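You operate a simulated robot arm through the tools that you are given. There is no shell and no other tool. Be economical: measure what you need, move in short steps, check, and stop when the job is done.

Carry out the task below with a simulated two-armed robot. There is one attempt and no reset: what you move stays moved.

## Task
Pick up the water bottle with one hand, pass it to the other hand and put it on the spot beside the feeder. Set down upright: water bottle.

The check looks at the end state, three seconds after you hand in, the way a careful person would. Anything else that was tipped, shoved, dropped, spilled or broken makes it a failure.

## Robot
Two 7-joint arms with two-finger grippers on one trunk, on a base that drives. Base frame: it is fixed to the floor where the robot stands at the start and does not move with it; the origin is under the middle of the robot, x ahead of it, y to its left, z up; the surface under the hand at the start is at about z = 78. Units: cm, rad, N and s.
The left shoulder is at the start at [2.4, 21.7, 108], the right one opposite. With the tool pointing down near the work surface each hand reaches from about 20 to 76 cm from the robot's upright axis, wherever it stands, measured 20 degrees to its own side. Places, roughly: spot beside the feeder (16x27 cm) [-296, -278, 80]. Payload 2.2 kg a hand.
The tool frame of a hand sits at the grasp point between the pads (the TCP): z along the fingers, y along the line on which they close. The tips reach 1.9 cm beyond it. The gripper opens to 11.6 cm. The gripper's body begins 7 cm behind the TCP.
Orientation is told as [roll, pitch, yaw] about the base's x, y, z axes, in that order, counted from this pose: with the fingers straight down and closing along the base's y, the tool's x points along the base's -x, its y along +y and its z along -z.

## Interface
- The arms move only by the tool play_rows. It takes "left_moves", "right_moves" or both (then of equal length, played together; a hand with none holds still); each is a list of rows, each a list of 7 numbers: the shift along the tool's x, y, z in cm, then the turn, a rotation vector about the tool's x, y, z in rad, then the finger opening in cm, from 0 to 11.6. In form: [[dx, dy, dz, wx, wy, wz, hand], ...]. A call has 1 to 8 rows; each row shifts and turns the commanded pose from where the row before left it, along the tool's axes as they then stand. Rows are played at 5 a second. More than 5 cm and 0.15 rad between two rows, or a gripper value outside its range, and nothing of the call is played. A pose out of reach is approached as far as the arm can. The call stops where the force on the tool passes 40 N (or 10 N more than at its start, if that is more) or the arm is blocked; 0.2 s more then pass. The fingers move at their own pace and stop on an object; they squeeze with about 36 N. The grip force told is the motor's: it shows also when the fingers shut on nothing. Time passes only in rows, and 0.2 s behind the last, so rows that do not move let the fingers close. The reply holds the time, the measured pose of the TCP, the force on the tool along the base axes, the opening and the grip force, in the units named above and with some noise, with the torque about the TCP (base axes, N m) and any sound that the robot's microphone picked up.
- Cameras (640 x 400 px; columns grow to the right, rows downward): "scene" is now at [13.34, 1.3, 126]; the picture's right is [0.13, -0.99, 0.00], its down [-0.51, -0.07, -0.86] and it looks along [0.85, 0.11, -0.51] (base axes); focal length 291 px, centre (320, 200). "left" rides on the left gripper at [6.9, 1.5, -9.7] in its tool frame; the picture's right is [-0.21, 0.98, 0.00], its down [-0.76, -0.17, -0.63] and it looks along [-0.62, -0.14, 0.77] (tool axes); focal length 251 px, centre (320, 200). "right" rides on the right gripper at [6.9, -1.5, -9.7] in its tool frame; the picture's right is [0.21, 0.98, 0.00], its down [-0.76, 0.17, -0.63] and it looks along [-0.62, 0.14, 0.77] (tool axes); focal length 251 px, centre (320, 200). There is no depth. A picture from a camera that has moved, and an enlarged one, comes with that camera's place and axes in the base frame and with its lens.
- get_image(camera): a new picture of that camera. It takes no simulated time.
- slide_trunk(by): slides the trunk up (or, below 0, down) by that many cm; the arms and the scene camera ride with it, the base frame stays. It gives what a move gives, with no picture.
- steer(legs): drives the robot by 1 to 6 legs, each [ahead, left, turn to the left] in cm, cm and rad, along the robot's own axes; the way and the turn of a leg run together, so that a leg with both is an arc; at most 150 cm and 3.142 rad a leg. The arms and the cameras ride along, it lands a little off, and it stops where it bumps. It gives what a move gives.
- pan_tilt(pan, tilt): turns the head with the scene camera to pan (to the left, within 1.396 rad either way) and tilt (down, from -0.506 to 1.204), counted from straight ahead of the robot. It gives what a move gives.
- zoom(camera, box): a new picture of the part [left, top, right, bottom] of that camera's present view, enlarged. It takes no simulated time.
- hand_in(): hands the job in; it is judged then, once.

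Go step by step. Nothing tells you exact positions but the pictures and the camera data: compare them with the known pose of the tool, close in by small moves and look again before you grip or let go. The budget is 120 turns and 88 pictures, counting those below and the enlarged ones. Unless the task says otherwise, let go and move clear before handing in, and close with one line.

The tools are called as a command line: name --argument value ..., lists and objects as JSON in quotes. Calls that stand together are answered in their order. play_rows: Moves the arms, as the interface text tells. Its arguments: {"type":"object","properties":{"left_moves":{"type":"array","items":{"type":"array","items":{"type":"number"}}},"right_moves":{"type":"array","items":{"type":"array","items":{"type":"number"}}}},"required":[]} The other tools are called the same way: slide_trunk (by) slides the trunk up or down; steer (legs) drives the base; pan_tilt (pan, tilt) turns the head that bears the scene camera; get_image (camera) takes a picture; zoom (camera, box) takes an enlarged picture of a part of a camera's view; hand_in () hands the job in.

At the start:

```text
t: 0.0
left_ee_pos: [52.27, 39.54, 103.42]
left_ee_rot: [-0.001, 0.002, -0.001]
left_contact_force: [1.5, 0.5, 0.6]
left_wrist_torque: [0.0, 0.04, -0.03]
left_grip_width: 11.59
left_grasp_force: 0.0
right_ee_pos: [50.4, -12.81, 109.62]
right_ee_rot: [0.001, -0.001, 0.001]
right_contact_force: [0.9, -0.5, 0.3]
right_wrist_torque: [0.06, 0.0, -0.01]
right_grip_width: 11.61
right_grasp_force: 0.0
trunk travel left (down, up): [-22.5, 26.5]
robot x, y, heading: [0.15, 0.12, -0.002]
head pan, tilt: [0.126, 0.532]
```

scene: 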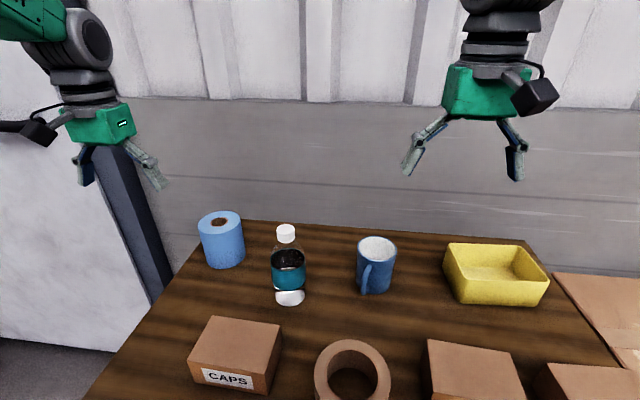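
right: 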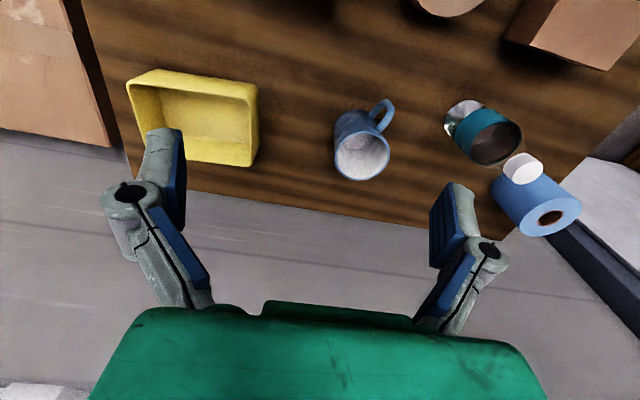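
left: 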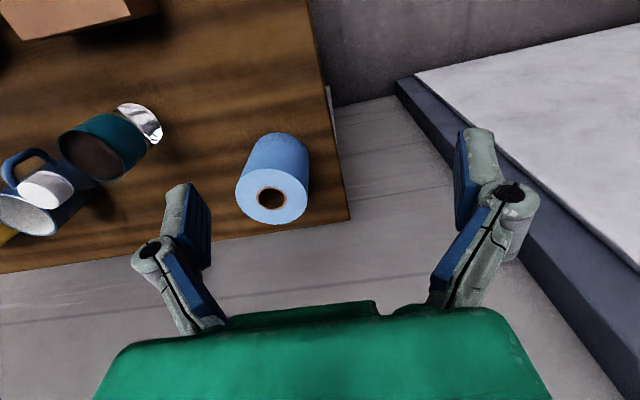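

The bottle stands on the table near (54, 13), about 17 cm tall, with the mug to its right and the paper roll behind it to the left. I'll look closer before planning the grip.

zoom --camera "scene" --box '[180, 190, 420, 340]'

zoom --camera "left" --box '[0, 60, 320, 260]'

pan_tilt --pan -1.39 --tilt 0.25

get_image --camera "scene"

```text
2.67 times, centred on (300, 265) of scene
camera zoom: at [13.34, 1.3, 126.0], right [0.13, -0.99, 0.0], down [-0.51, -0.07, -0.86], along [0.85, 0.11, -0.51], focal length 777 px, centre (373, 27)
```

zoom: 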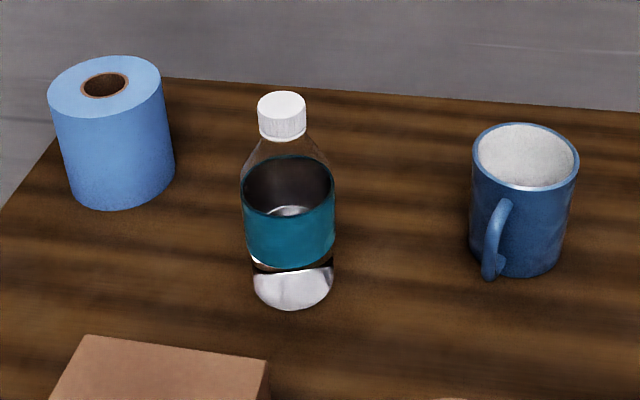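

```text
2.00 times, centred on (160, 160) of left
camera zoom: at [45.47, 40.94, 113.15], right [0.21, 0.98, 0.0], down [0.76, -0.17, 0.63], along [0.62, -0.14, -0.78], focal length 503 px, centre (640, 280)
```

zoom: 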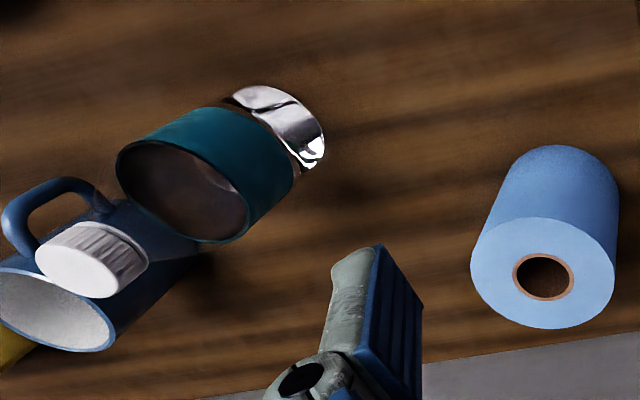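

```text
t: 1.6
left_ee_pos: [52.12, 39.46, 103.6]
left_ee_rot: [-0.003, -0.001, -0.002]
left_contact_force: [-0.2, 0.2, 0.6]
left_wrist_torque: [-0.02, 0.03, 0.02]
left_grip_width: 11.58
left_grasp_force: 0.1
right_ee_pos: [50.05, -12.75, 109.81]
right_ee_rot: [0.0, -0.003, 0.002]
right_contact_force: [-0.7, 0.1, -0.6]
right_wrist_torque: [0.05, 0.0, -0.01]
right_grip_width: 11.61
right_grasp_force: 0.0
trunk travel left (down, up): [-22.5, 26.5]
robot x, y, heading: [0.08, 0.24, 0.004]
head pan, tilt: [-1.389, 0.25]
```

```text
82 pictures are left
camera scene: at [6.08, -9.04, 128.65], right [-0.98, -0.18, 0.0], down [-0.05, 0.24, -0.97], along [0.17, -0.95, -0.25], focal length 291 px, centre (320, 200)
```

scene: 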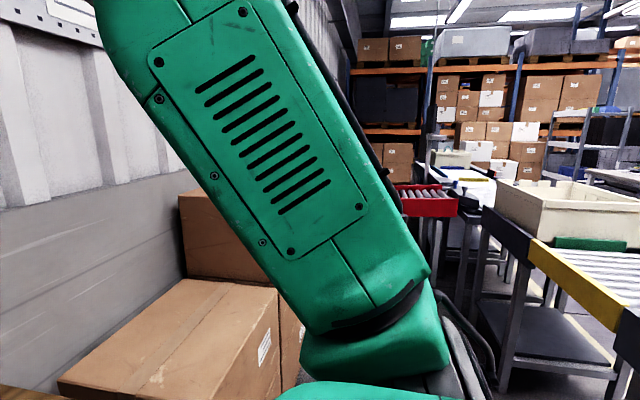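

The bottle has a white cap at about (54, 13), with its top near z = 94.7. I'll take the cap from above with the left hand and later hand it to the right hand, gripping the body from the side. First the left hand goes over the bottle.

play_rows --left_moves '[[0, -4.5, -0.6, 0, 0, 0, 7], [-0.5, -4.5, 0, 0, 0, 0, 7], [-0.5, -4.5, 0, 0, 0, 0, 7], [-0.5, -4.5, 0, 0, 0, 0, 7], [-0.4, -4.5, 0, 0, 0, 0, 7], [0, -4.1, 0, 0, 0, 0, 7], [0, 0, 0, 0, 0, 0, 7]]'

pan_tilt --pan 0.1 --tilt 0.5

get_image --camera "left"

get_image --camera "scene"

```text
t: 3.2
left_ee_pos: [54.06, 12.35, 104.41]
left_ee_rot: [0.003, -0.001, 0.0]
left_contact_force: [-0.2, -0.3, -0.9]
left_wrist_torque: [0.01, -0.02, 0.0]
left_grip_width: 6.98
left_grasp_force: 0.0
right_ee_pos: [50.04, -13.04, 109.75]
right_ee_rot: [0.002, -0.004, 0.001]
right_contact_force: [-0.2, 0.9, 0.6]
right_wrist_torque: [0.02, 0.01, 0.04]
right_grip_width: 11.62
right_grasp_force: 0.0
trunk travel left (down, up): [-22.5, 26.5]
robot x, y, heading: [-0.39, 0.35, 0.003]
head pan, tilt: [-1.389, 0.25]
```

```text
t: 4.8
left_ee_pos: [54.13, 12.68, 104.39]
left_ee_rot: [0.0, -0.002, 0.0]
left_contact_force: [1.6, 0.1, -0.5]
left_wrist_torque: [-0.05, -0.01, -0.04]
left_grip_width: 6.96
left_grasp_force: 0.0
right_ee_pos: [50.2, -12.87, 109.69]
right_ee_rot: [0.003, -0.005, 0.0]
right_contact_force: [-0.4, 0.0, -0.8]
right_wrist_torque: [-0.01, 0.02, -0.03]
right_grip_width: 11.61
right_grasp_force: 0.1
trunk travel left (down, up): [-22.5, 26.5]
robot x, y, heading: [-0.01, 0.14, 0.002]
head pan, tilt: [0.099, 0.499]
```

```text
81 pictures are left
camera left: at [47.19, 13.95, 114.04], right [0.21, 0.98, 0.0], down [0.76, -0.17, 0.63], along [0.62, -0.14, -0.77], focal length 251 px, centre (320, 200)
```

left: 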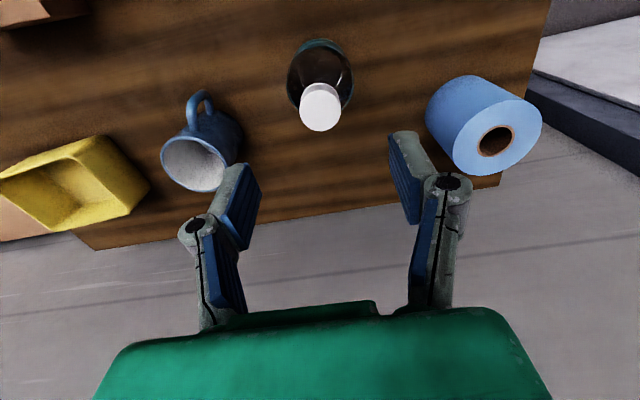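

```text
80 pictures are left
camera scene: at [13.45, 0.83, 126.3], right [0.1, -1.0, 0.0], down [-0.48, -0.05, -0.88], along [0.87, 0.09, -0.48], focal length 291 px, centre (320, 200)
```

scene: 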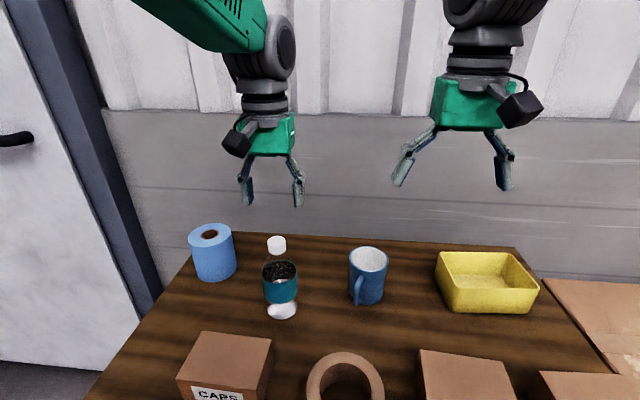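

The left hand is centred over the cap (about 54, 12.6). I'll go straight down 11.4 cm, so the pads sit around the cap, and close.

play_rows --left_moves '[[0, 0, 4, 0, 0, 0, 7], [0, 0, 4, 0, 0, 0, 7], [0, 0, 3.4, 0, 0, 0, 7], [0, 0, 0, 0, 0, 0, 7]]'

zoom --camera "scene" --box '[180, 190, 420, 340]'

get_image --camera "left"

```text
t: 5.8
left_ee_pos: [53.84, 12.66, 92.92]
left_ee_rot: [0.001, -0.004, 0.001]
left_contact_force: [-0.5, 0.6, -0.2]
left_wrist_torque: [-0.02, -0.08, -0.01]
left_grip_width: 6.99
left_grasp_force: 0.1
right_ee_pos: [50.09, -12.8, 109.76]
right_ee_rot: [0.002, -0.004, 0.002]
right_contact_force: [-0.6, -0.3, 0.2]
right_wrist_torque: [-0.01, -0.04, -0.01]
right_grip_width: 11.6
right_grasp_force: 0.0
trunk travel left (down, up): [-22.5, 26.5]
robot x, y, heading: [0.12, -0.24, 0.001]
head pan, tilt: [0.099, 0.499]
```

```text
2.67 times, centred on (300, 265) of scene
camera zoom: at [13.43, 0.85, 126.31], right [0.1, -1.0, 0.0], down [-0.48, -0.05, -0.88], along [0.87, 0.09, -0.48], focal length 777 px, centre (373, 27)
```

zoom: 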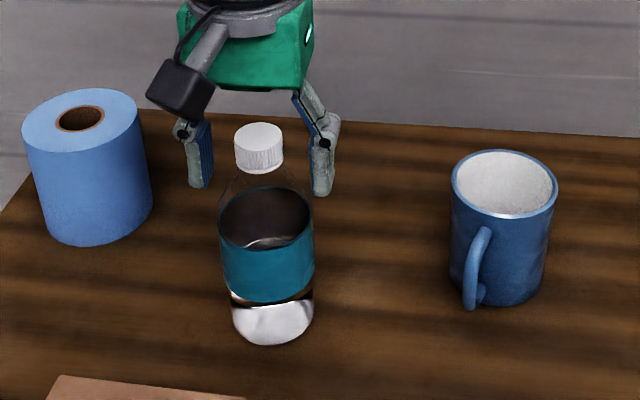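

```text
78 pictures are left
camera left: at [47.01, 13.97, 102.59], right [0.21, 0.98, 0.0], down [0.75, -0.17, 0.63], along [0.62, -0.13, -0.77], focal length 251 px, centre (320, 200)
```

left: 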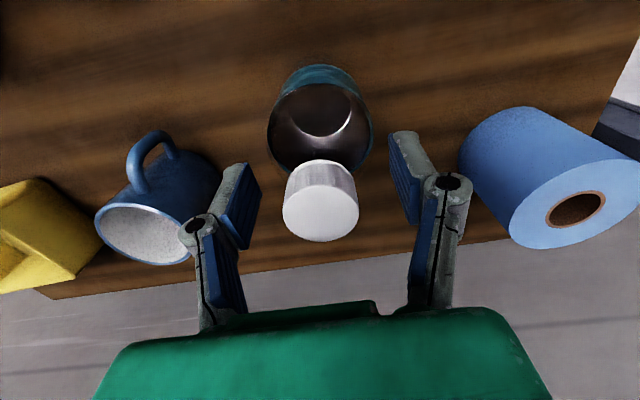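

The cap is centred between the fingers but sits slightly above the TCP. I'll raise the hand 0.7 cm, close, and check.

play_rows --left_moves '[[0, 0, -0.7, 0, 0, 0, 7], [0, 0, 0, 0, 0, 0, 2.5], [0, 0, 0, 0, 0, 0, 2.5], [0, 0, 0, 0, 0, 0, 2.5], [0, 0, 0, 0, 0, 0, 2.5]]'

get_image --camera "left"

```text
t: 7.0
left_ee_pos: [53.91, 12.62, 93.94]
left_ee_rot: [0.003, -0.006, 0.0]
left_contact_force: [2.7, 1.2, 20.6]
left_wrist_torque: [0.06, -0.09, 0.0]
left_grip_width: 3.19
left_grasp_force: 36.2
right_ee_pos: [49.91, -12.81, 109.76]
right_ee_rot: [0.0, -0.003, 0.002]
right_contact_force: [0.4, -0.6, -0.2]
right_wrist_torque: [0.01, 0.0, 0.01]
right_grip_width: 11.6
right_grasp_force: 0.0
trunk travel left (down, up): [-22.5, 26.5]
robot x, y, heading: [0.11, -0.11, -0.0]
head pan, tilt: [0.099, 0.499]
```

```text
77 pictures are left
camera left: at [47.01, 14.0, 103.51], right [0.21, 0.98, 0.0], down [0.75, -0.17, 0.64], along [0.62, -0.14, -0.77], focal length 251 px, centre (320, 200)
```

left: 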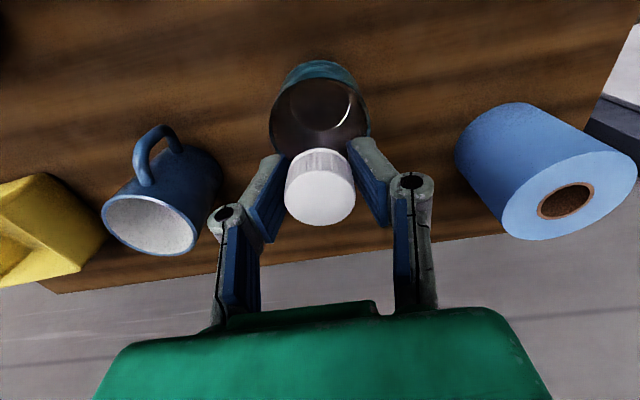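

The cap is gripped at 3.2 cm with 36 N. I'll lift slowly and check.

play_rows --left_moves '[[0, 0, -1, 0, 0, 0, 2.5], [0, 0, -2, 0, 0, 0, 2.5], [0, 0, -4, 0, 0, 0, 2.5], [0, 0, -5, 0, 0, 0, 2.5], [0, 0, 0, 0, 0, 0, 2.5]]'

get_image --camera "scene"

```text
t: 8.2
left_ee_pos: [54.18, 12.74, 105.95]
left_ee_rot: [0.0, -0.002, 0.0]
left_contact_force: [0.3, 0.6, -3.9]
left_wrist_torque: [0.01, 0.02, 0.02]
left_grip_width: 2.82
left_grasp_force: 36.2
right_ee_pos: [50.34, -12.79, 109.84]
right_ee_rot: [0.0, -0.001, 0.002]
right_contact_force: [-0.2, -0.4, -0.8]
right_wrist_torque: [-0.01, 0.03, 0.0]
right_grip_width: 11.59
right_grasp_force: 0.0
trunk travel left (down, up): [-22.5, 26.5]
robot x, y, heading: [-0.12, -0.02, -0.002]
head pan, tilt: [0.099, 0.499]
```

```text
76 pictures are left
camera scene: at [13.54, 0.87, 126.28], right [0.1, -1.0, 0.0], down [-0.48, -0.05, -0.88], along [0.87, 0.09, -0.48], focal length 291 px, centre (320, 200)
```

scene: 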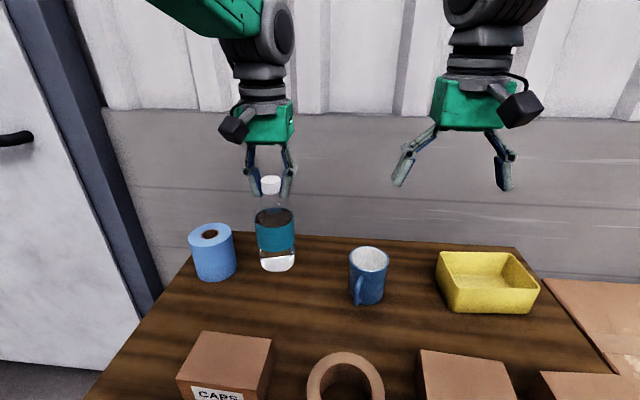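

The bottle hangs upright from the left hand. Now I'll raise it a bit and turn the right hand so that its fingers point forward-left and tilt down, ready for a side grip on the body.

play_rows --left_moves '[[0, 0, -2, 0, 0, 0, 2.5], [0, 0, -2, 0, 0, 0, 2.5], [0, 0, -2, 0, 0, 0, 2.5], [0, 0, -2, 0, 0, 0, 2.5], [0, 0, 0, 0, 0, 0, 2.5]]' --right_moves '[[0, -1, 0, 0, 0, -0.14, 11], [0, -1, 0, 0, 0, -0.14, 11], [0, -1, 0, 0, 0, -0.14, 11], [0, -1, 0, 0, 0, -0.14, 11], [0, 0, 0, 0, 0, -0.14, 11]]'

play_rows --right_moves '[[0, 0, 0, 0, -0.131, 0, 11], [0, 0, 0, 0, -0.131, 0, 11], [0, 0, 0, 0, -0.131, 0, 11], [0, 0, 0, 0, -0.131, 0, 11], [0, 0, 0, 0, -0.131, 0, 11], [0, 0, 0, 0, -0.131, 0, 11], [0, 0, 0, 0, -0.131, 0, 11], [0, 0, 0, 0, -0.131, 0, 11]]'

get_image --camera "right"

get_image --camera "scene"

```text
t: 9.4
left_ee_pos: [53.94, 12.66, 113.7]
left_ee_rot: [0.001, -0.002, 0.0]
left_contact_force: [-0.1, -0.8, -2.3]
left_wrist_torque: [0.0, 0.0, 0.0]
left_grip_width: 2.83
left_grasp_force: 35.5
right_ee_pos: [51.02, -16.76, 109.86]
right_ee_rot: [-0.001, -0.003, 0.704]
right_contact_force: [-0.2, -0.5, 0.2]
right_wrist_torque: [-0.03, 0.02, 0.01]
right_grip_width: 10.99
right_grasp_force: 0.1
trunk travel left (down, up): [-22.5, 26.5]
robot x, y, heading: [0.11, 0.02, 0.003]
head pan, tilt: [0.099, 0.499]
```

```text
t: 11.2
left_ee_pos: [53.99, 12.58, 113.73]
left_ee_rot: [0.003, -0.001, 0.0]
left_contact_force: [0.9, -0.3, -3.4]
left_wrist_torque: [0.04, 0.02, 0.0]
left_grip_width: 2.83
left_grasp_force: 35.8
right_ee_pos: [51.07, -16.91, 109.79]
right_ee_rot: [0.003, -1.057, 0.699]
right_contact_force: [-0.3, -0.2, -0.6]
right_wrist_torque: [0.01, -0.01, 0.0]
right_grip_width: 11.02
right_grasp_force: 0.1
trunk travel left (down, up): [-22.5, 26.5]
robot x, y, heading: [0.18, -0.19, 0.003]
head pan, tilt: [0.099, 0.499]
```

```text
75 pictures are left
camera right: at [42.94, -25.68, 108.48], right [-0.71, 0.68, -0.19], down [-0.24, 0.01, 0.97], along [0.66, 0.73, 0.16], focal length 251 px, centre (320, 200)
```

right: 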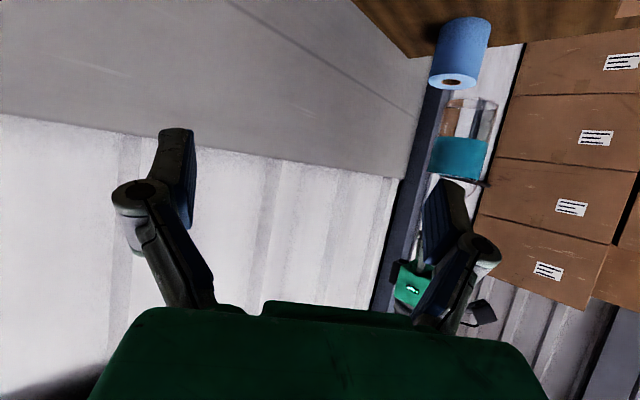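

```text
74 pictures are left
camera scene: at [13.46, 0.56, 126.29], right [0.1, -1.0, 0.0], down [-0.48, -0.05, -0.88], along [0.87, 0.09, -0.48], focal length 291 px, centre (320, 200)
```

scene: 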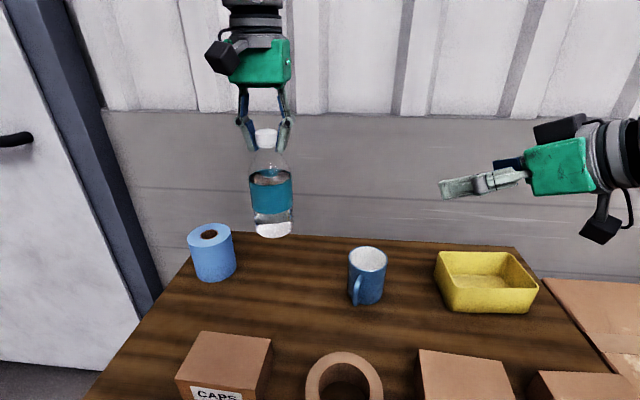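

The bottle's axis is at about (54, 12.6), its bottom near z = 97.5 and the label around 105. I'll bring the right hand to a standoff 14 cm back along its approach line.

play_rows --right_moves '[[-1.21, 4.13, 1.42, 0, 0, 0, 11], [-1.21, 4.13, 1.42, 0, 0, 0, 11], [-1.21, 4.13, 1.42, 0, 0, 0, 11], [-1.21, 4.13, 1.42, 0, 0, 0, 11], [-1.21, 4.13, 1.42, 0, 0, 0, 11], [0, 0, 0, 0, 0, 0, 11]]'

get_image --camera "right"

get_image --camera "scene"

```text
t: 12.6
left_ee_pos: [53.92, 12.86, 113.65]
left_ee_rot: [-0.002, 0.0, 0.0]
left_contact_force: [0.9, -0.4, -2.9]
left_wrist_torque: [-0.02, 0.02, 0.01]
left_grip_width: 2.82
left_grasp_force: 35.7
right_ee_pos: [44.76, 5.04, 111.31]
right_ee_rot: [-0.004, -1.05, 0.703]
right_contact_force: [-0.1, 0.5, 0.4]
right_wrist_torque: [0.0, 0.02, -0.01]
right_grip_width: 11.0
right_grasp_force: 0.0
trunk travel left (down, up): [-22.5, 26.5]
robot x, y, heading: [-0.17, 0.01, 0.002]
head pan, tilt: [0.099, 0.499]
```

```text
73 pictures are left
camera right: at [36.66, -3.75, 110.12], right [-0.71, 0.68, -0.19], down [-0.24, 0.02, 0.97], along [0.66, 0.74, 0.15], focal length 251 px, centre (320, 200)
```

right: 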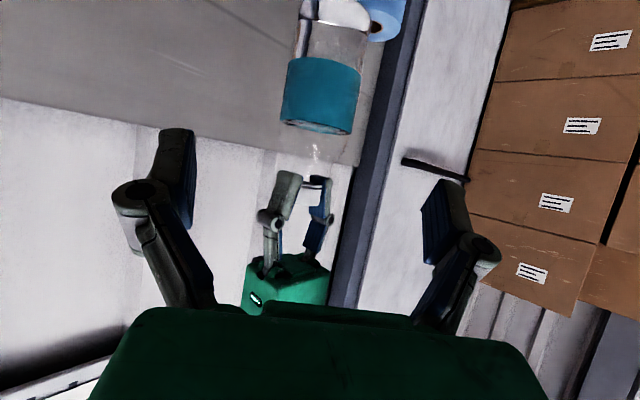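

```text
72 pictures are left
camera scene: at [13.44, 1.14, 126.29], right [0.1, -0.99, 0.0], down [-0.48, -0.05, -0.88], along [0.87, 0.09, -0.48], focal length 291 px, centre (320, 200)
```

scene: 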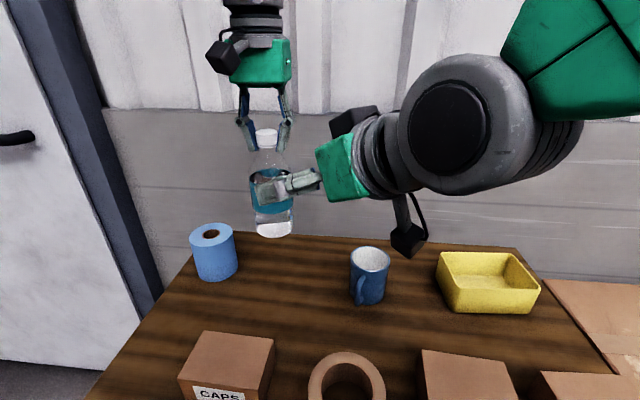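

The bottle lines up with the middle of the right fingers. I'll advance 13.5 cm in steps and check before closing.

play_rows --right_moves '[[0, 0, 4, 0, 0, 0, 11], [0, 0, 4, 0, 0, 0, 11], [0, 0, 3, 0, 0, 0, 11], [0, 0, 2.5, 0, 0, 0, 11], [0, 0, 0, 0, 0, 0, 11]]'

get_image --camera "right"

zoom --camera "scene" --box '[180, 50, 420, 260]'

```text
t: 13.8
left_ee_pos: [53.83, 12.57, 113.89]
left_ee_rot: [0.0, -0.004, -0.001]
left_contact_force: [0.0, -0.6, -3.9]
left_wrist_torque: [-0.01, -0.02, -0.01]
left_grip_width: 2.83
left_grasp_force: 35.6
right_ee_pos: [53.5, 12.34, 105.01]
right_ee_rot: [-0.002, -1.053, 0.702]
right_contact_force: [-0.4, 0.3, 0.2]
right_wrist_torque: [-0.01, 0.0, 0.0]
right_grip_width: 11.02
right_grasp_force: 0.0
trunk travel left (down, up): [-22.5, 26.5]
robot x, y, heading: [0.02, -0.39, -0.005]
head pan, tilt: [0.099, 0.499]
```

```text
71 pictures are left
camera right: at [45.39, 3.63, 103.73], right [-0.71, 0.68, -0.19], down [-0.24, 0.02, 0.97], along [0.66, 0.74, 0.15], focal length 251 px, centre (320, 200)
```

right: 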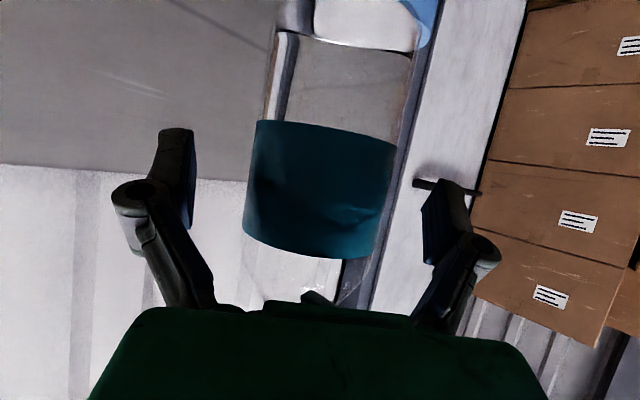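

```text
1.90 times, centred on (300, 155) of scene
camera zoom: at [13.4, 0.88, 126.31], right [0.1, -1.0, 0.0], down [-0.48, -0.05, -0.88], along [0.87, 0.09, -0.48], focal length 555 px, centre (358, 286)
```

zoom: 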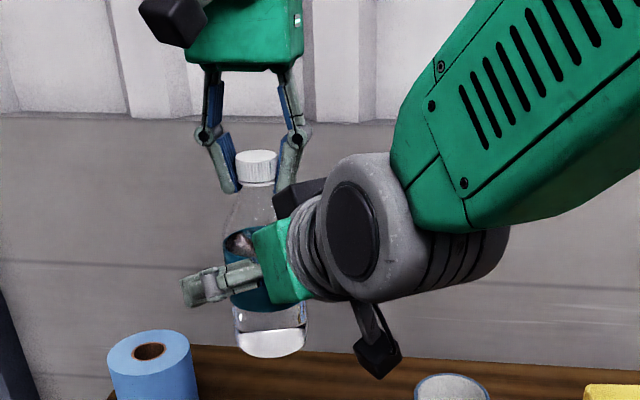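

The TCP projects at (320, 187) in the right picture, right at the bottle's centre. I'll close the right hand.

play_rows --right_moves '[[0, 0, 0, 0, 0, 0, 8], [0, 0, 0, 0, 0, 0, 6], [0, 0, 0, 0, 0, 0, 6], [0, 0, 0, 0, 0, 0, 6], [0, 0, 0, 0, 0, 0, 6]]'

get_image --camera "right"

```text
t: 15.0
left_ee_pos: [53.89, 12.82, 113.72]
left_ee_rot: [0.0, 0.0, -0.002]
left_contact_force: [-2.1, -0.2, -1.4]
left_wrist_torque: [-0.02, -0.01, -0.09]
left_grip_width: 2.84
left_grasp_force: 36.1
right_ee_pos: [53.59, 12.54, 104.93]
right_ee_rot: [-0.003, -1.051, 0.703]
right_contact_force: [1.4, 0.0, 0.6]
right_wrist_torque: [0.01, 0.17, 0.11]
right_grip_width: 6.34
right_grasp_force: 36.2
trunk travel left (down, up): [-22.5, 26.5]
robot x, y, heading: [0.35, -0.02, 0.001]
head pan, tilt: [0.099, 0.499]
```

```text
69 pictures are left
camera right: at [45.46, 3.75, 103.71], right [-0.71, 0.68, -0.19], down [-0.24, 0.02, 0.97], along [0.66, 0.74, 0.15], focal length 251 px, centre (320, 200)
```

right: 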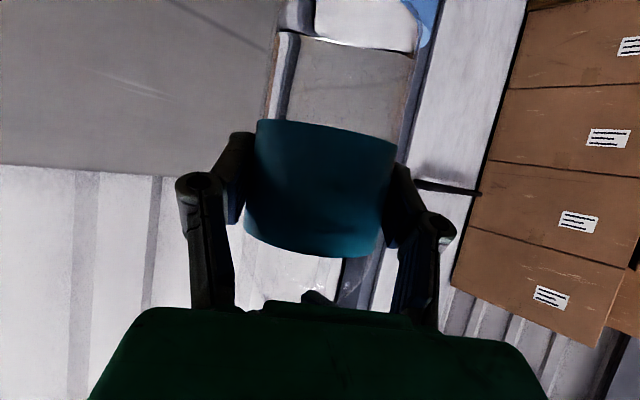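

The right hand holds the body firmly (6.3 cm, 36 N). Now I'll open the left hand, lift it straight up off the cap and move it to the left.

play_rows --left_moves '[[0, 0, 0, 0, 0, 0, 5], [0, 0, 0, 0, 0, 0, 7.5], [0, 0, 0, 0, 0, 0, 7.5], [0, 0, -3, 0, 0, 0, 7.5], [0, 0, -4, 0, 0, 0, 7.5], [0, 4, -2, 0, 0, 0, 7.5], [0, 4.8, 0, 0, 0, 0, 7.5], [0, 4.8, 0, 0, 0, 0, 7.5]]'

get_image --camera "scene"

```text
t: 16.8
left_ee_pos: [53.56, 26.88, 122.73]
left_ee_rot: [-0.002, -0.001, 0.0]
left_contact_force: [-0.2, -0.1, -0.1]
left_wrist_torque: [0.01, 0.02, 0.04]
left_grip_width: 7.5
left_grasp_force: 0.1
right_ee_pos: [53.57, 12.77, 104.95]
right_ee_rot: [-0.009, -1.048, 0.708]
right_contact_force: [-0.1, -0.8, 0.6]
right_wrist_torque: [-0.01, 0.05, -0.02]
right_grip_width: 6.35
right_grasp_force: 36.0
trunk travel left (down, up): [-22.5, 26.5]
robot x, y, heading: [0.13, -0.26, -0.001]
head pan, tilt: [0.099, 0.499]
```

```text
68 pictures are left
camera scene: at [13.43, 1.48, 126.29], right [0.1, -1.0, 0.0], down [-0.48, -0.05, -0.88], along [0.87, 0.08, -0.48], focal length 291 px, centre (320, 200)
```

scene: 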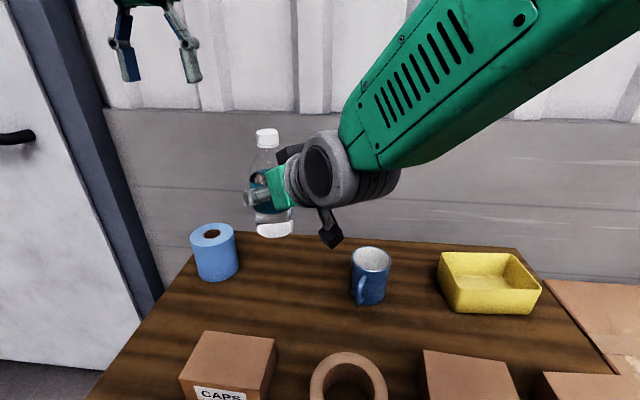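

The handover worked: the bottle is upright in the right hand. Before driving I'll look left and right for free space.

pan_tilt --pan 1.39 --tilt 0.4

get_image --camera "scene"

pan_tilt --pan -1.39 --tilt 0.4

get_image --camera "scene"

```text
t: 18.3
left_ee_pos: [53.55, 26.48, 122.7]
left_ee_rot: [0.0, 0.0, 0.001]
left_contact_force: [-0.1, 0.1, -0.4]
left_wrist_torque: [-0.02, -0.02, -0.02]
left_grip_width: 7.51
left_grasp_force: 0.2
right_ee_pos: [53.67, 12.47, 104.81]
right_ee_rot: [-0.003, -1.05, 0.706]
right_contact_force: [0.7, 0.0, 0.5]
right_wrist_torque: [-0.03, 0.04, -0.01]
right_grip_width: 6.34
right_grasp_force: 35.5
trunk travel left (down, up): [-22.5, 26.5]
robot x, y, heading: [-0.02, -0.17, -0.005]
head pan, tilt: [1.389, 0.4]
```

```text
67 pictures are left
camera scene: at [6.08, 9.23, 127.23], right [0.98, -0.18, 0.0], down [-0.07, -0.38, -0.92], along [0.17, 0.91, -0.39], focal length 291 px, centre (320, 200)
```

scene: 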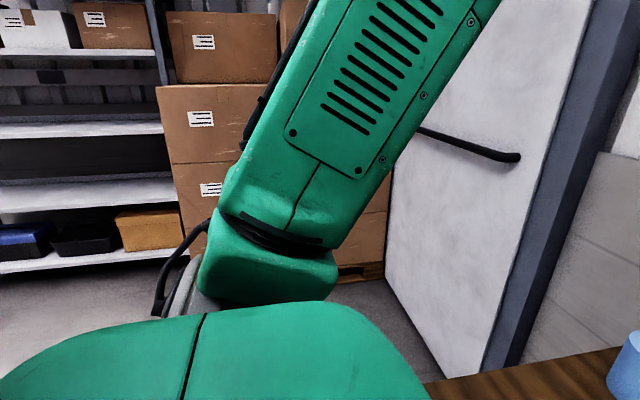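

```text
t: 20.7
left_ee_pos: [53.6, 26.57, 122.7]
left_ee_rot: [0.001, -0.003, 0.0]
left_contact_force: [0.0, -0.3, 0.3]
left_wrist_torque: [0.02, 0.0, -0.02]
left_grip_width: 7.5
left_grasp_force: 0.1
right_ee_pos: [53.62, 12.63, 104.95]
right_ee_rot: [-0.004, -1.05, 0.704]
right_contact_force: [0.1, -1.3, 0.4]
right_wrist_torque: [-0.02, -0.02, 0.0]
right_grip_width: 6.34
right_grasp_force: 36.3
trunk travel left (down, up): [-22.5, 26.5]
robot x, y, heading: [0.34, 0.35, 0.003]
head pan, tilt: [-1.389, 0.4]
```

```text
66 pictures are left
camera scene: at [6.08, -8.92, 127.25], right [-0.98, -0.18, 0.0], down [-0.07, 0.38, -0.92], along [0.17, -0.91, -0.39], focal length 291 px, centre (320, 200)
```

scene: 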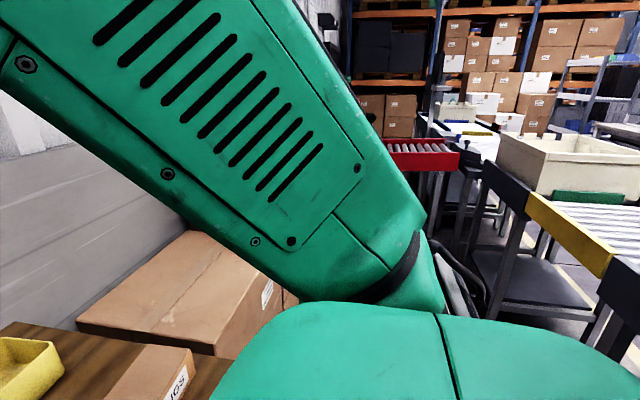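

There's free floor to the left, and a conveyor behind to the right. I'll raise the trunk, back off a little from the table, turn left, and look behind.

slide_trunk --by 10

steer --legs '[[-15, 0, 0], [0, 0, 1.4]]'

pan_tilt --pan 1.39 --tilt 0.35

get_image --camera "scene"

```text
t: 22.0
left_ee_pos: [53.66, 26.44, 132.66]
left_ee_rot: [0.001, -0.002, 0.0]
left_contact_force: [0.5, -0.4, -0.3]
left_wrist_torque: [-0.01, -0.01, 0.0]
left_grip_width: 7.52
left_grasp_force: 0.0
right_ee_pos: [53.63, 12.52, 114.93]
right_ee_rot: [-0.004, -1.05, 0.701]
right_contact_force: [0.4, 0.2, -2.0]
right_wrist_torque: [-0.02, -0.02, -0.04]
right_grip_width: 6.33
right_grasp_force: 36.1
trunk travel left (down, up): [-32.5, 16.5]
robot x, y, heading: [0.11, 0.21, -0.001]
head pan, tilt: [-1.389, 0.4]
```

```text
t: 26.8
left_ee_pos: [-31.43, 57.28, 132.91]
left_ee_rot: [0.0, -0.002, 1.397]
left_contact_force: [-0.1, -1.0, 0.0]
left_wrist_torque: [0.0, 0.02, 0.03]
left_grip_width: 7.48
left_grasp_force: 0.0
right_ee_pos: [-17.74, 54.95, 114.99]
right_ee_rot: [0.001, -1.051, 2.097]
right_contact_force: [0.3, 0.0, -1.7]
right_wrist_torque: [0.0, -0.02, 0.01]
right_grip_width: 6.33
right_grasp_force: 35.6
trunk travel left (down, up): [-32.5, 16.5]
robot x, y, heading: [-15.13, 0.28, 1.398]
head pan, tilt: [-1.389, 0.4]
```

```text
t: 29.3
left_ee_pos: [-31.54, 57.03, 133.07]
left_ee_rot: [0.0, -0.005, 1.397]
left_contact_force: [-0.8, -0.7, 0.0]
left_wrist_torque: [0.0, 0.01, -0.03]
left_grip_width: 7.5
left_grasp_force: 0.1
right_ee_pos: [-17.69, 54.57, 115.15]
right_ee_rot: [-0.006, -1.055, 2.103]
right_contact_force: [0.0, 0.7, -2.7]
right_wrist_torque: [0.04, -0.02, 0.01]
right_grip_width: 6.33
right_grasp_force: 36.5
trunk travel left (down, up): [-32.5, 16.5]
robot x, y, heading: [-14.79, 0.13, 1.393]
head pan, tilt: [1.389, 0.351]
```

```text
65 pictures are left
camera scene: at [-22.88, 7.57, 137.68], right [0.35, 0.94, 0.0], down [0.32, -0.12, -0.94], along [-0.88, 0.33, -0.35], focal length 291 px, centre (320, 200)
```

scene: 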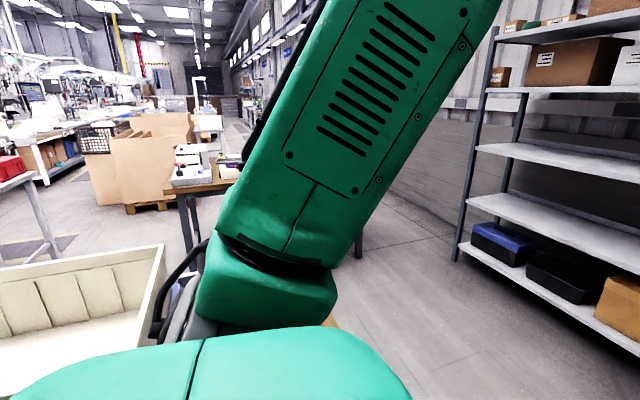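

A tote on a conveyor is behind, with open floor beyond on the left side. I'll drive ahead (+y) a little, turn further left, and look around.

steer --legs '[[45, 0, 0], [0, 0, 1.5]]'

pan_tilt --pan 0.3 --tilt 0.25

get_image --camera "scene"

pan_tilt --pan 1.2 --tilt 0.25

get_image --camera "scene"

```text
t: 35.6
left_ee_pos: [-65.01, 30.13, 132.83]
left_ee_rot: [0.002, -0.004, 2.914]
left_contact_force: [-0.1, 0.6, 0.8]
left_wrist_torque: [0.01, 0.0, 0.03]
left_grip_width: 7.51
left_grasp_force: 0.1
right_ee_pos: [-62.01, 43.61, 115.15]
right_ee_rot: [-0.003, -1.054, -2.665]
right_contact_force: [0.1, 0.8, -2.4]
right_wrist_torque: [0.04, -0.04, 0.01]
right_grip_width: 6.37
right_grasp_force: 35.7
trunk travel left (down, up): [-32.5, 16.5]
robot x, y, heading: [-7.33, 43.44, 2.914]
head pan, tilt: [1.389, 0.351]
```

```text
t: 37.0
left_ee_pos: [-64.78, 29.91, 133.0]
left_ee_rot: [0.003, -0.007, 2.911]
left_contact_force: [-0.4, -0.5, -0.1]
left_wrist_torque: [-0.04, 0.01, -0.01]
left_grip_width: 7.48
left_grasp_force: 0.1
right_ee_pos: [-61.72, 43.56, 115.16]
right_ee_rot: [-0.008, -1.053, -2.662]
right_contact_force: [0.0, 1.2, -2.3]
right_wrist_torque: [0.01, -0.03, 0.0]
right_grip_width: 6.34
right_grasp_force: 35.8
trunk travel left (down, up): [-32.5, 16.5]
robot x, y, heading: [-7.08, 43.55, 2.916]
head pan, tilt: [0.3, 0.25]
```

```text
64 pictures are left
camera scene: at [-20.88, 43.65, 138.61], right [-0.07, 1.0, 0.0], down [0.25, 0.02, -0.97], along [-0.97, -0.07, -0.25], focal length 291 px, centre (320, 200)
```

scene: 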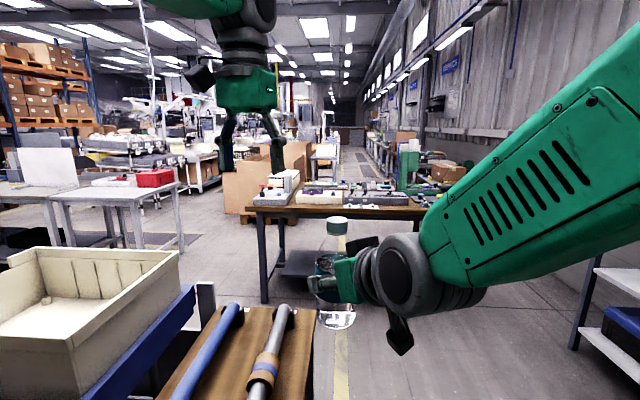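

```text
t: 38.2
left_ee_pos: [-64.84, 30.03, 133.07]
left_ee_rot: [0.002, -0.008, 2.914]
left_contact_force: [1.0, 0.5, 0.4]
left_wrist_torque: [-0.02, 0.01, 0.02]
left_grip_width: 7.49
left_grasp_force: 0.1
right_ee_pos: [-61.77, 43.59, 115.24]
right_ee_rot: [-0.008, -1.056, -2.66]
right_contact_force: [-0.6, -0.2, -1.7]
right_wrist_torque: [0.06, -0.03, 0.01]
right_grip_width: 6.34
right_grasp_force: 36.1
trunk travel left (down, up): [-32.5, 16.5]
robot x, y, heading: [-8.03, 43.34, 2.912]
head pan, tilt: [1.201, 0.25]
```

```text
63 pictures are left
camera scene: at [-16.84, 36.61, 138.62], right [-0.83, 0.56, 0.0], down [0.14, 0.2, -0.97], along [-0.54, -0.8, -0.25], focal length 291 px, centre (320, 200)
```

scene: 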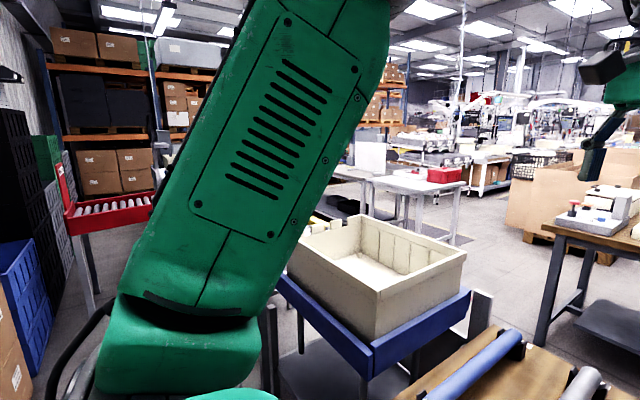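

The target should project at about (358, 169) here, on the grey table with the white panel. I'll zoom in on it.

zoom --camera "scene" --box '[290, 110, 490, 235]'

pan_tilt --pan 0.75 --tilt 0.3

get_image --camera "scene"

```text
3.20 times, centred on (390, 172) of scene
camera zoom: at [-16.84, 36.61, 138.62], right [-0.83, 0.56, 0.0], down [0.14, 0.2, -0.97], along [-0.54, -0.8, -0.25], focal length 932 px, centre (96, 288)
```

zoom: 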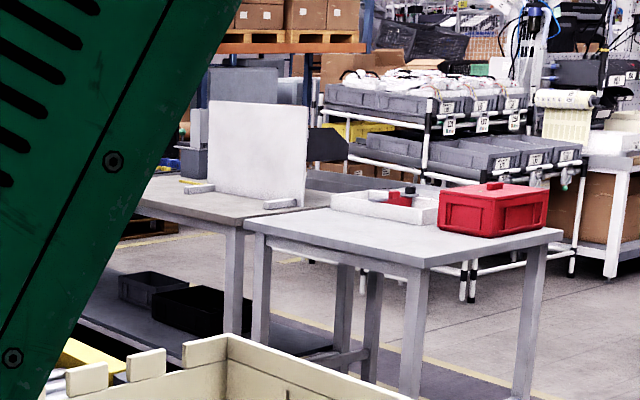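

```text
t: 39.1
left_ee_pos: [-64.75, 29.95, 133.03]
left_ee_rot: [0.0, -0.008, 2.914]
left_contact_force: [-0.2, 0.5, 0.0]
left_wrist_torque: [0.01, -0.02, -0.01]
left_grip_width: 7.46
left_grasp_force: 0.1
right_ee_pos: [-61.73, 43.51, 115.29]
right_ee_rot: [-0.006, -1.056, -2.663]
right_contact_force: [0.7, 0.1, -2.3]
right_wrist_torque: [-0.02, -0.02, 0.0]
right_grip_width: 6.33
right_grasp_force: 36.0
trunk travel left (down, up): [-32.5, 16.5]
robot x, y, heading: [-7.41, 43.68, 2.913]
head pan, tilt: [0.75, 0.3]
```

```text
61 pictures are left
camera scene: at [-19.66, 39.66, 138.14], right [-0.5, 0.87, 0.0], down [0.26, 0.15, -0.95], along [-0.83, -0.48, -0.3], focal length 291 px, centre (320, 200)
```

scene: 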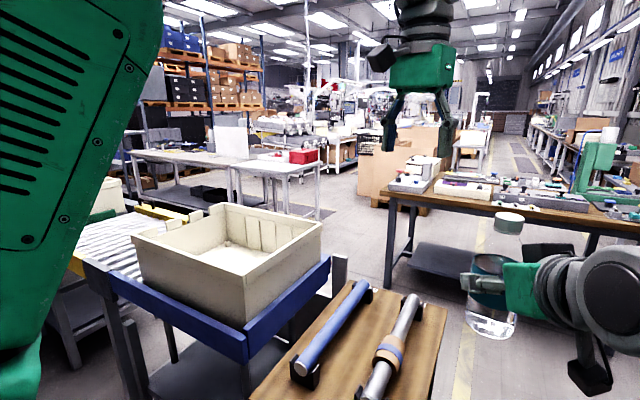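

The white panel stands on a grey table beside the one with the red box; the spot is near it. I'll get there through the aisle, with small legs: strafe right, face -x, advance, and look again.

steer --legs '[[0, -35, 0], [0, 0, 0.229], [70, 0, 0]]'

pan_tilt --pan 0.4 --tilt 0.6

get_image --camera "scene"

```text
t: 45.7
left_ee_pos: [-123.19, 52.21, 132.72]
left_ee_rot: [-0.014, -0.007, 3.122]
left_contact_force: [-0.1, -0.7, -0.3]
left_wrist_torque: [0.06, -0.01, 0.03]
left_grip_width: 7.47
left_grasp_force: 0.1
right_ee_pos: [-122.96, 66.37, 115.05]
right_ee_rot: [-0.033, -1.047, -2.433]
right_contact_force: [-0.7, -0.4, -2.6]
right_wrist_torque: [0.05, -0.03, -0.01]
right_grip_width: 6.35
right_grasp_force: 36.4
trunk travel left (down, up): [-32.5, 16.5]
robot x, y, heading: [-70.36, 79.34, 3.116]
head pan, tilt: [0.75, 0.3]
```

```text
t: 46.5
left_ee_pos: [-122.87, 52.58, 133.08]
left_ee_rot: [-0.009, -0.009, 3.127]
left_contact_force: [-0.2, -0.1, 0.0]
left_wrist_torque: [0.04, 0.04, -0.01]
left_grip_width: 7.48
left_grasp_force: 0.0
right_ee_pos: [-122.7, 66.66, 115.2]
right_ee_rot: [-0.031, -1.052, -2.432]
right_contact_force: [-0.2, -0.5, -2.9]
right_wrist_torque: [0.02, -0.02, -0.02]
right_grip_width: 6.33
right_grasp_force: 36.6
trunk travel left (down, up): [-32.5, 16.5]
robot x, y, heading: [-69.89, 78.69, 3.123]
head pan, tilt: [0.4, 0.6]
```

```text
60 pictures are left
camera scene: at [-82.36, 74.65, 135.36], right [-0.37, 0.93, 0.01], down [0.53, 0.22, -0.82], along [-0.76, -0.3, -0.57], focal length 291 px, centre (320, 200)
```

scene: 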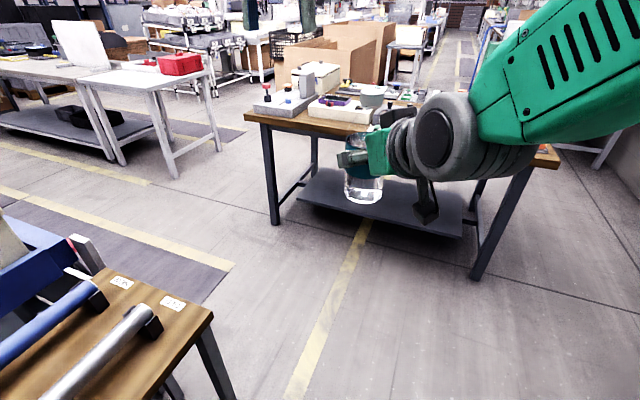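

The bench corner is near (-111, 37), the bin table's front edge at x ≈ -226 (y from -28 to 120), and the red-box table covers x -310..-240, y -205..-125. I'll drive into the aisle, facing -y.

steer --legs '[[72, 0, 0], [0, 0, 1.59], [0, -30, 0], [80, 0, 0]]'

pan_tilt --pan -0.5 --tilt 0.45

get_image --camera "scene"

```text
t: 59.8
left_ee_pos: [-149.01, -52.41, 132.96]
left_ee_rot: [-0.009, -0.008, -1.609]
left_contact_force: [1.2, -0.2, 0.6]
left_wrist_torque: [-0.01, 0.12, 0.0]
left_grip_width: 7.49
left_grasp_force: 0.0
right_ee_pos: [-163.02, -51.86, 115.23]
right_ee_rot: [-0.03, -1.055, -0.882]
right_contact_force: [0.5, 1.0, -2.7]
right_wrist_torque: [-0.02, 0.03, -0.06]
right_grip_width: 6.37
right_grasp_force: 36.4
trunk travel left (down, up): [-32.5, 16.5]
robot x, y, heading: [-174.06, 1.22, -1.611]
head pan, tilt: [0.4, 0.6]
```

```text
t: 61.0
left_ee_pos: [-151.22, -52.01, 133.43]
left_ee_rot: [0.009, -0.011, -1.608]
left_contact_force: [-0.8, 0.6, -0.1]
left_wrist_torque: [0.0, -0.01, -0.03]
left_grip_width: 7.52
left_grasp_force: 0.1
right_ee_pos: [-165.07, -51.41, 115.56]
right_ee_rot: [-0.009, -1.063, -0.903]
right_contact_force: [-0.5, 0.4, -3.3]
right_wrist_torque: [0.02, 0.02, 0.04]
right_grip_width: 6.32
right_grasp_force: 35.7
trunk travel left (down, up): [-32.5, 16.5]
robot x, y, heading: [-174.63, 1.37, -1.609]
head pan, tilt: [-0.499, 0.45]
```

```text
59 pictures are left
camera scene: at [-179.62, -11.06, 136.74], right [-0.86, 0.51, 0.0], down [0.22, 0.38, -0.9], along [-0.46, -0.77, -0.44], focal length 291 px, centre (320, 200)
```

scene: 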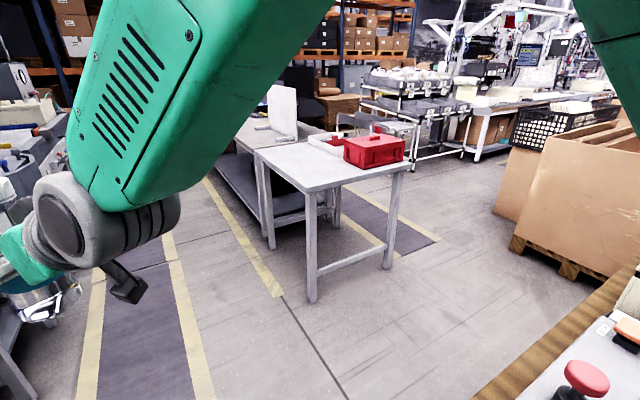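

The aisle is clear. I'll go 60 cm further on and look at the table with the panel.

steer --legs '[[65, 0, 0]]'

pan_tilt --pan -0.6 --tilt 0.3

get_image --camera "scene"

```text
t: 64.7
left_ee_pos: [-153.44, -118.29, 133.59]
left_ee_rot: [0.006, -0.013, -1.606]
left_contact_force: [-0.1, 0.0, 0.6]
left_wrist_torque: [0.03, 0.05, -0.01]
left_grip_width: 7.5
left_grasp_force: 0.0
right_ee_pos: [-167.29, -117.96, 115.52]
right_ee_rot: [-0.007, -1.065, -0.896]
right_contact_force: [-0.9, 0.0, -2.2]
right_wrist_torque: [0.02, 0.05, 0.02]
right_grip_width: 6.35
right_grasp_force: 35.6
trunk travel left (down, up): [-32.5, 16.5]
robot x, y, heading: [-177.25, -65.51, -1.604]
head pan, tilt: [-0.499, 0.45]
```

```text
t: 65.4
left_ee_pos: [-153.14, -118.19, 133.65]
left_ee_rot: [0.003, -0.015, -1.605]
left_contact_force: [-0.6, -0.3, -0.1]
left_wrist_torque: [-0.01, -0.02, 0.0]
left_grip_width: 7.5
left_grasp_force: 0.1
right_ee_pos: [-166.93, -117.82, 115.76]
right_ee_rot: [-0.014, -1.061, -0.891]
right_contact_force: [-0.6, -0.7, -2.7]
right_wrist_torque: [0.01, 0.0, 0.0]
right_grip_width: 6.33
right_grasp_force: 36.1
trunk travel left (down, up): [-32.5, 16.5]
robot x, y, heading: [-177.46, -65.2, -1.607]
head pan, tilt: [-0.6, 0.3]
```

```text
58 pictures are left
camera scene: at [-182.68, -77.28, 138.14], right [-0.81, 0.59, 0.0], down [0.17, 0.24, -0.95], along [-0.57, -0.77, -0.3], focal length 291 px, centre (320, 200)
```

scene: 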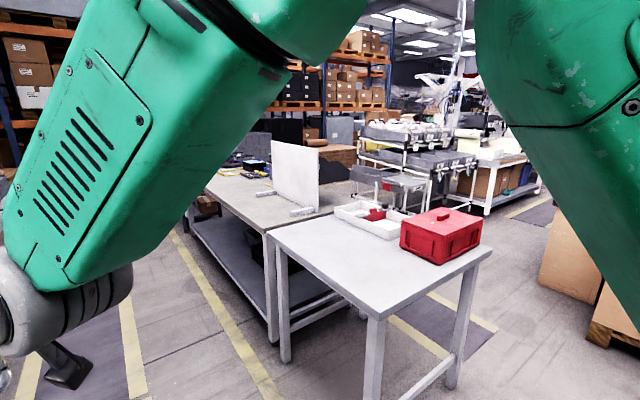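

zoom --camera "scene" --box '[200, 125, 360, 225]'

```text
4.00 times, centred on (280, 175) of scene
camera zoom: at [-182.68, -77.28, 138.14], right [-0.81, 0.59, 0.0], down [0.17, 0.24, -0.95], along [-0.57, -0.77, -0.3], focal length 1166 px, centre (480, 300)
```

zoom: 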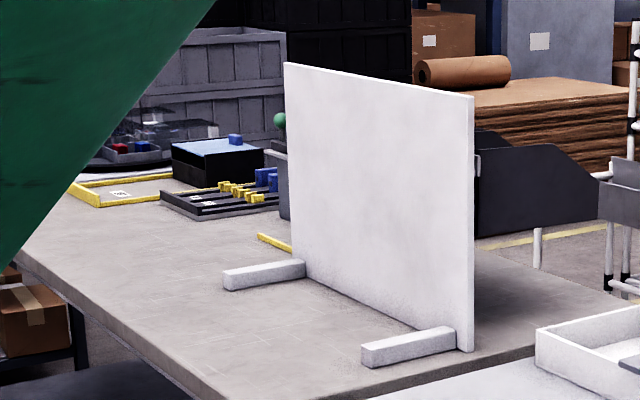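

The spot's yellow outline shows just behind the far end of the panel, near the table's back edge (x ≈ -311). It's best reached from the far side, facing +x. I'll turn right and go through the gap between the bin table and the red-box table.

steer --legs '[[9, 0, 0], [0, 0, -1.535], [30, 0, 0]]'

pan_tilt --pan 0.25 --tilt 0.5

get_image --camera "scene"

```text
t: 71.9
left_ee_pos: [-259.29, -98.12, 133.68]
left_ee_rot: [0.007, -0.015, 3.117]
left_contact_force: [-0.2, 0.5, -0.4]
left_wrist_torque: [0.03, -0.01, -0.04]
left_grip_width: 7.49
left_grasp_force: 0.1
right_ee_pos: [-259.11, -84.37, 115.82]
right_ee_rot: [-0.018, -1.064, -2.45]
right_contact_force: [-0.5, -0.2, -3.4]
right_wrist_torque: [0.03, 0.02, 0.03]
right_grip_width: 6.34
right_grasp_force: 36.1
trunk travel left (down, up): [-32.5, 16.5]
robot x, y, heading: [-206.94, -73.4, 3.113]
head pan, tilt: [-0.6, 0.3]
```

```text
t: 73.1
left_ee_pos: [-259.17, -98.86, 133.6]
left_ee_rot: [-0.001, -0.017, 3.118]
left_contact_force: [1.1, -0.5, 0.0]
left_wrist_torque: [0.01, 0.0, 0.01]
left_grip_width: 7.52
left_grasp_force: 0.1
right_ee_pos: [-258.97, -84.93, 115.81]
right_ee_rot: [-0.028, -1.059, -2.439]
right_contact_force: [-0.2, -0.4, -2.3]
right_wrist_torque: [0.04, 0.0, 0.01]
right_grip_width: 6.35
right_grasp_force: 35.8
trunk travel left (down, up): [-32.5, 16.5]
robot x, y, heading: [-206.64, -73.48, 3.112]
head pan, tilt: [0.25, 0.499]
```

```text
56 pictures are left
camera scene: at [-220.02, -76.13, 136.29], right [-0.22, 0.98, 0.0], down [0.47, 0.11, -0.88], along [-0.85, -0.19, -0.48], focal length 291 px, centre (320, 200)
```

scene: 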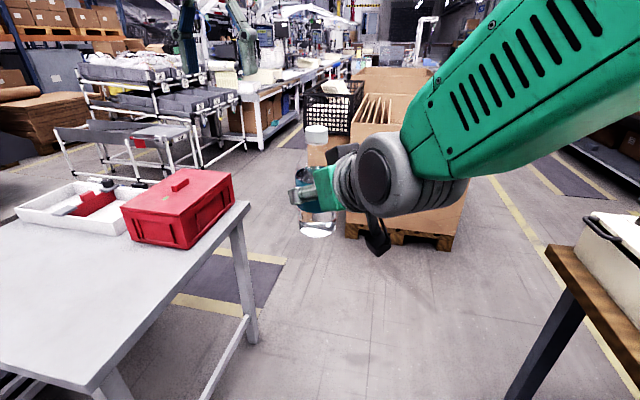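

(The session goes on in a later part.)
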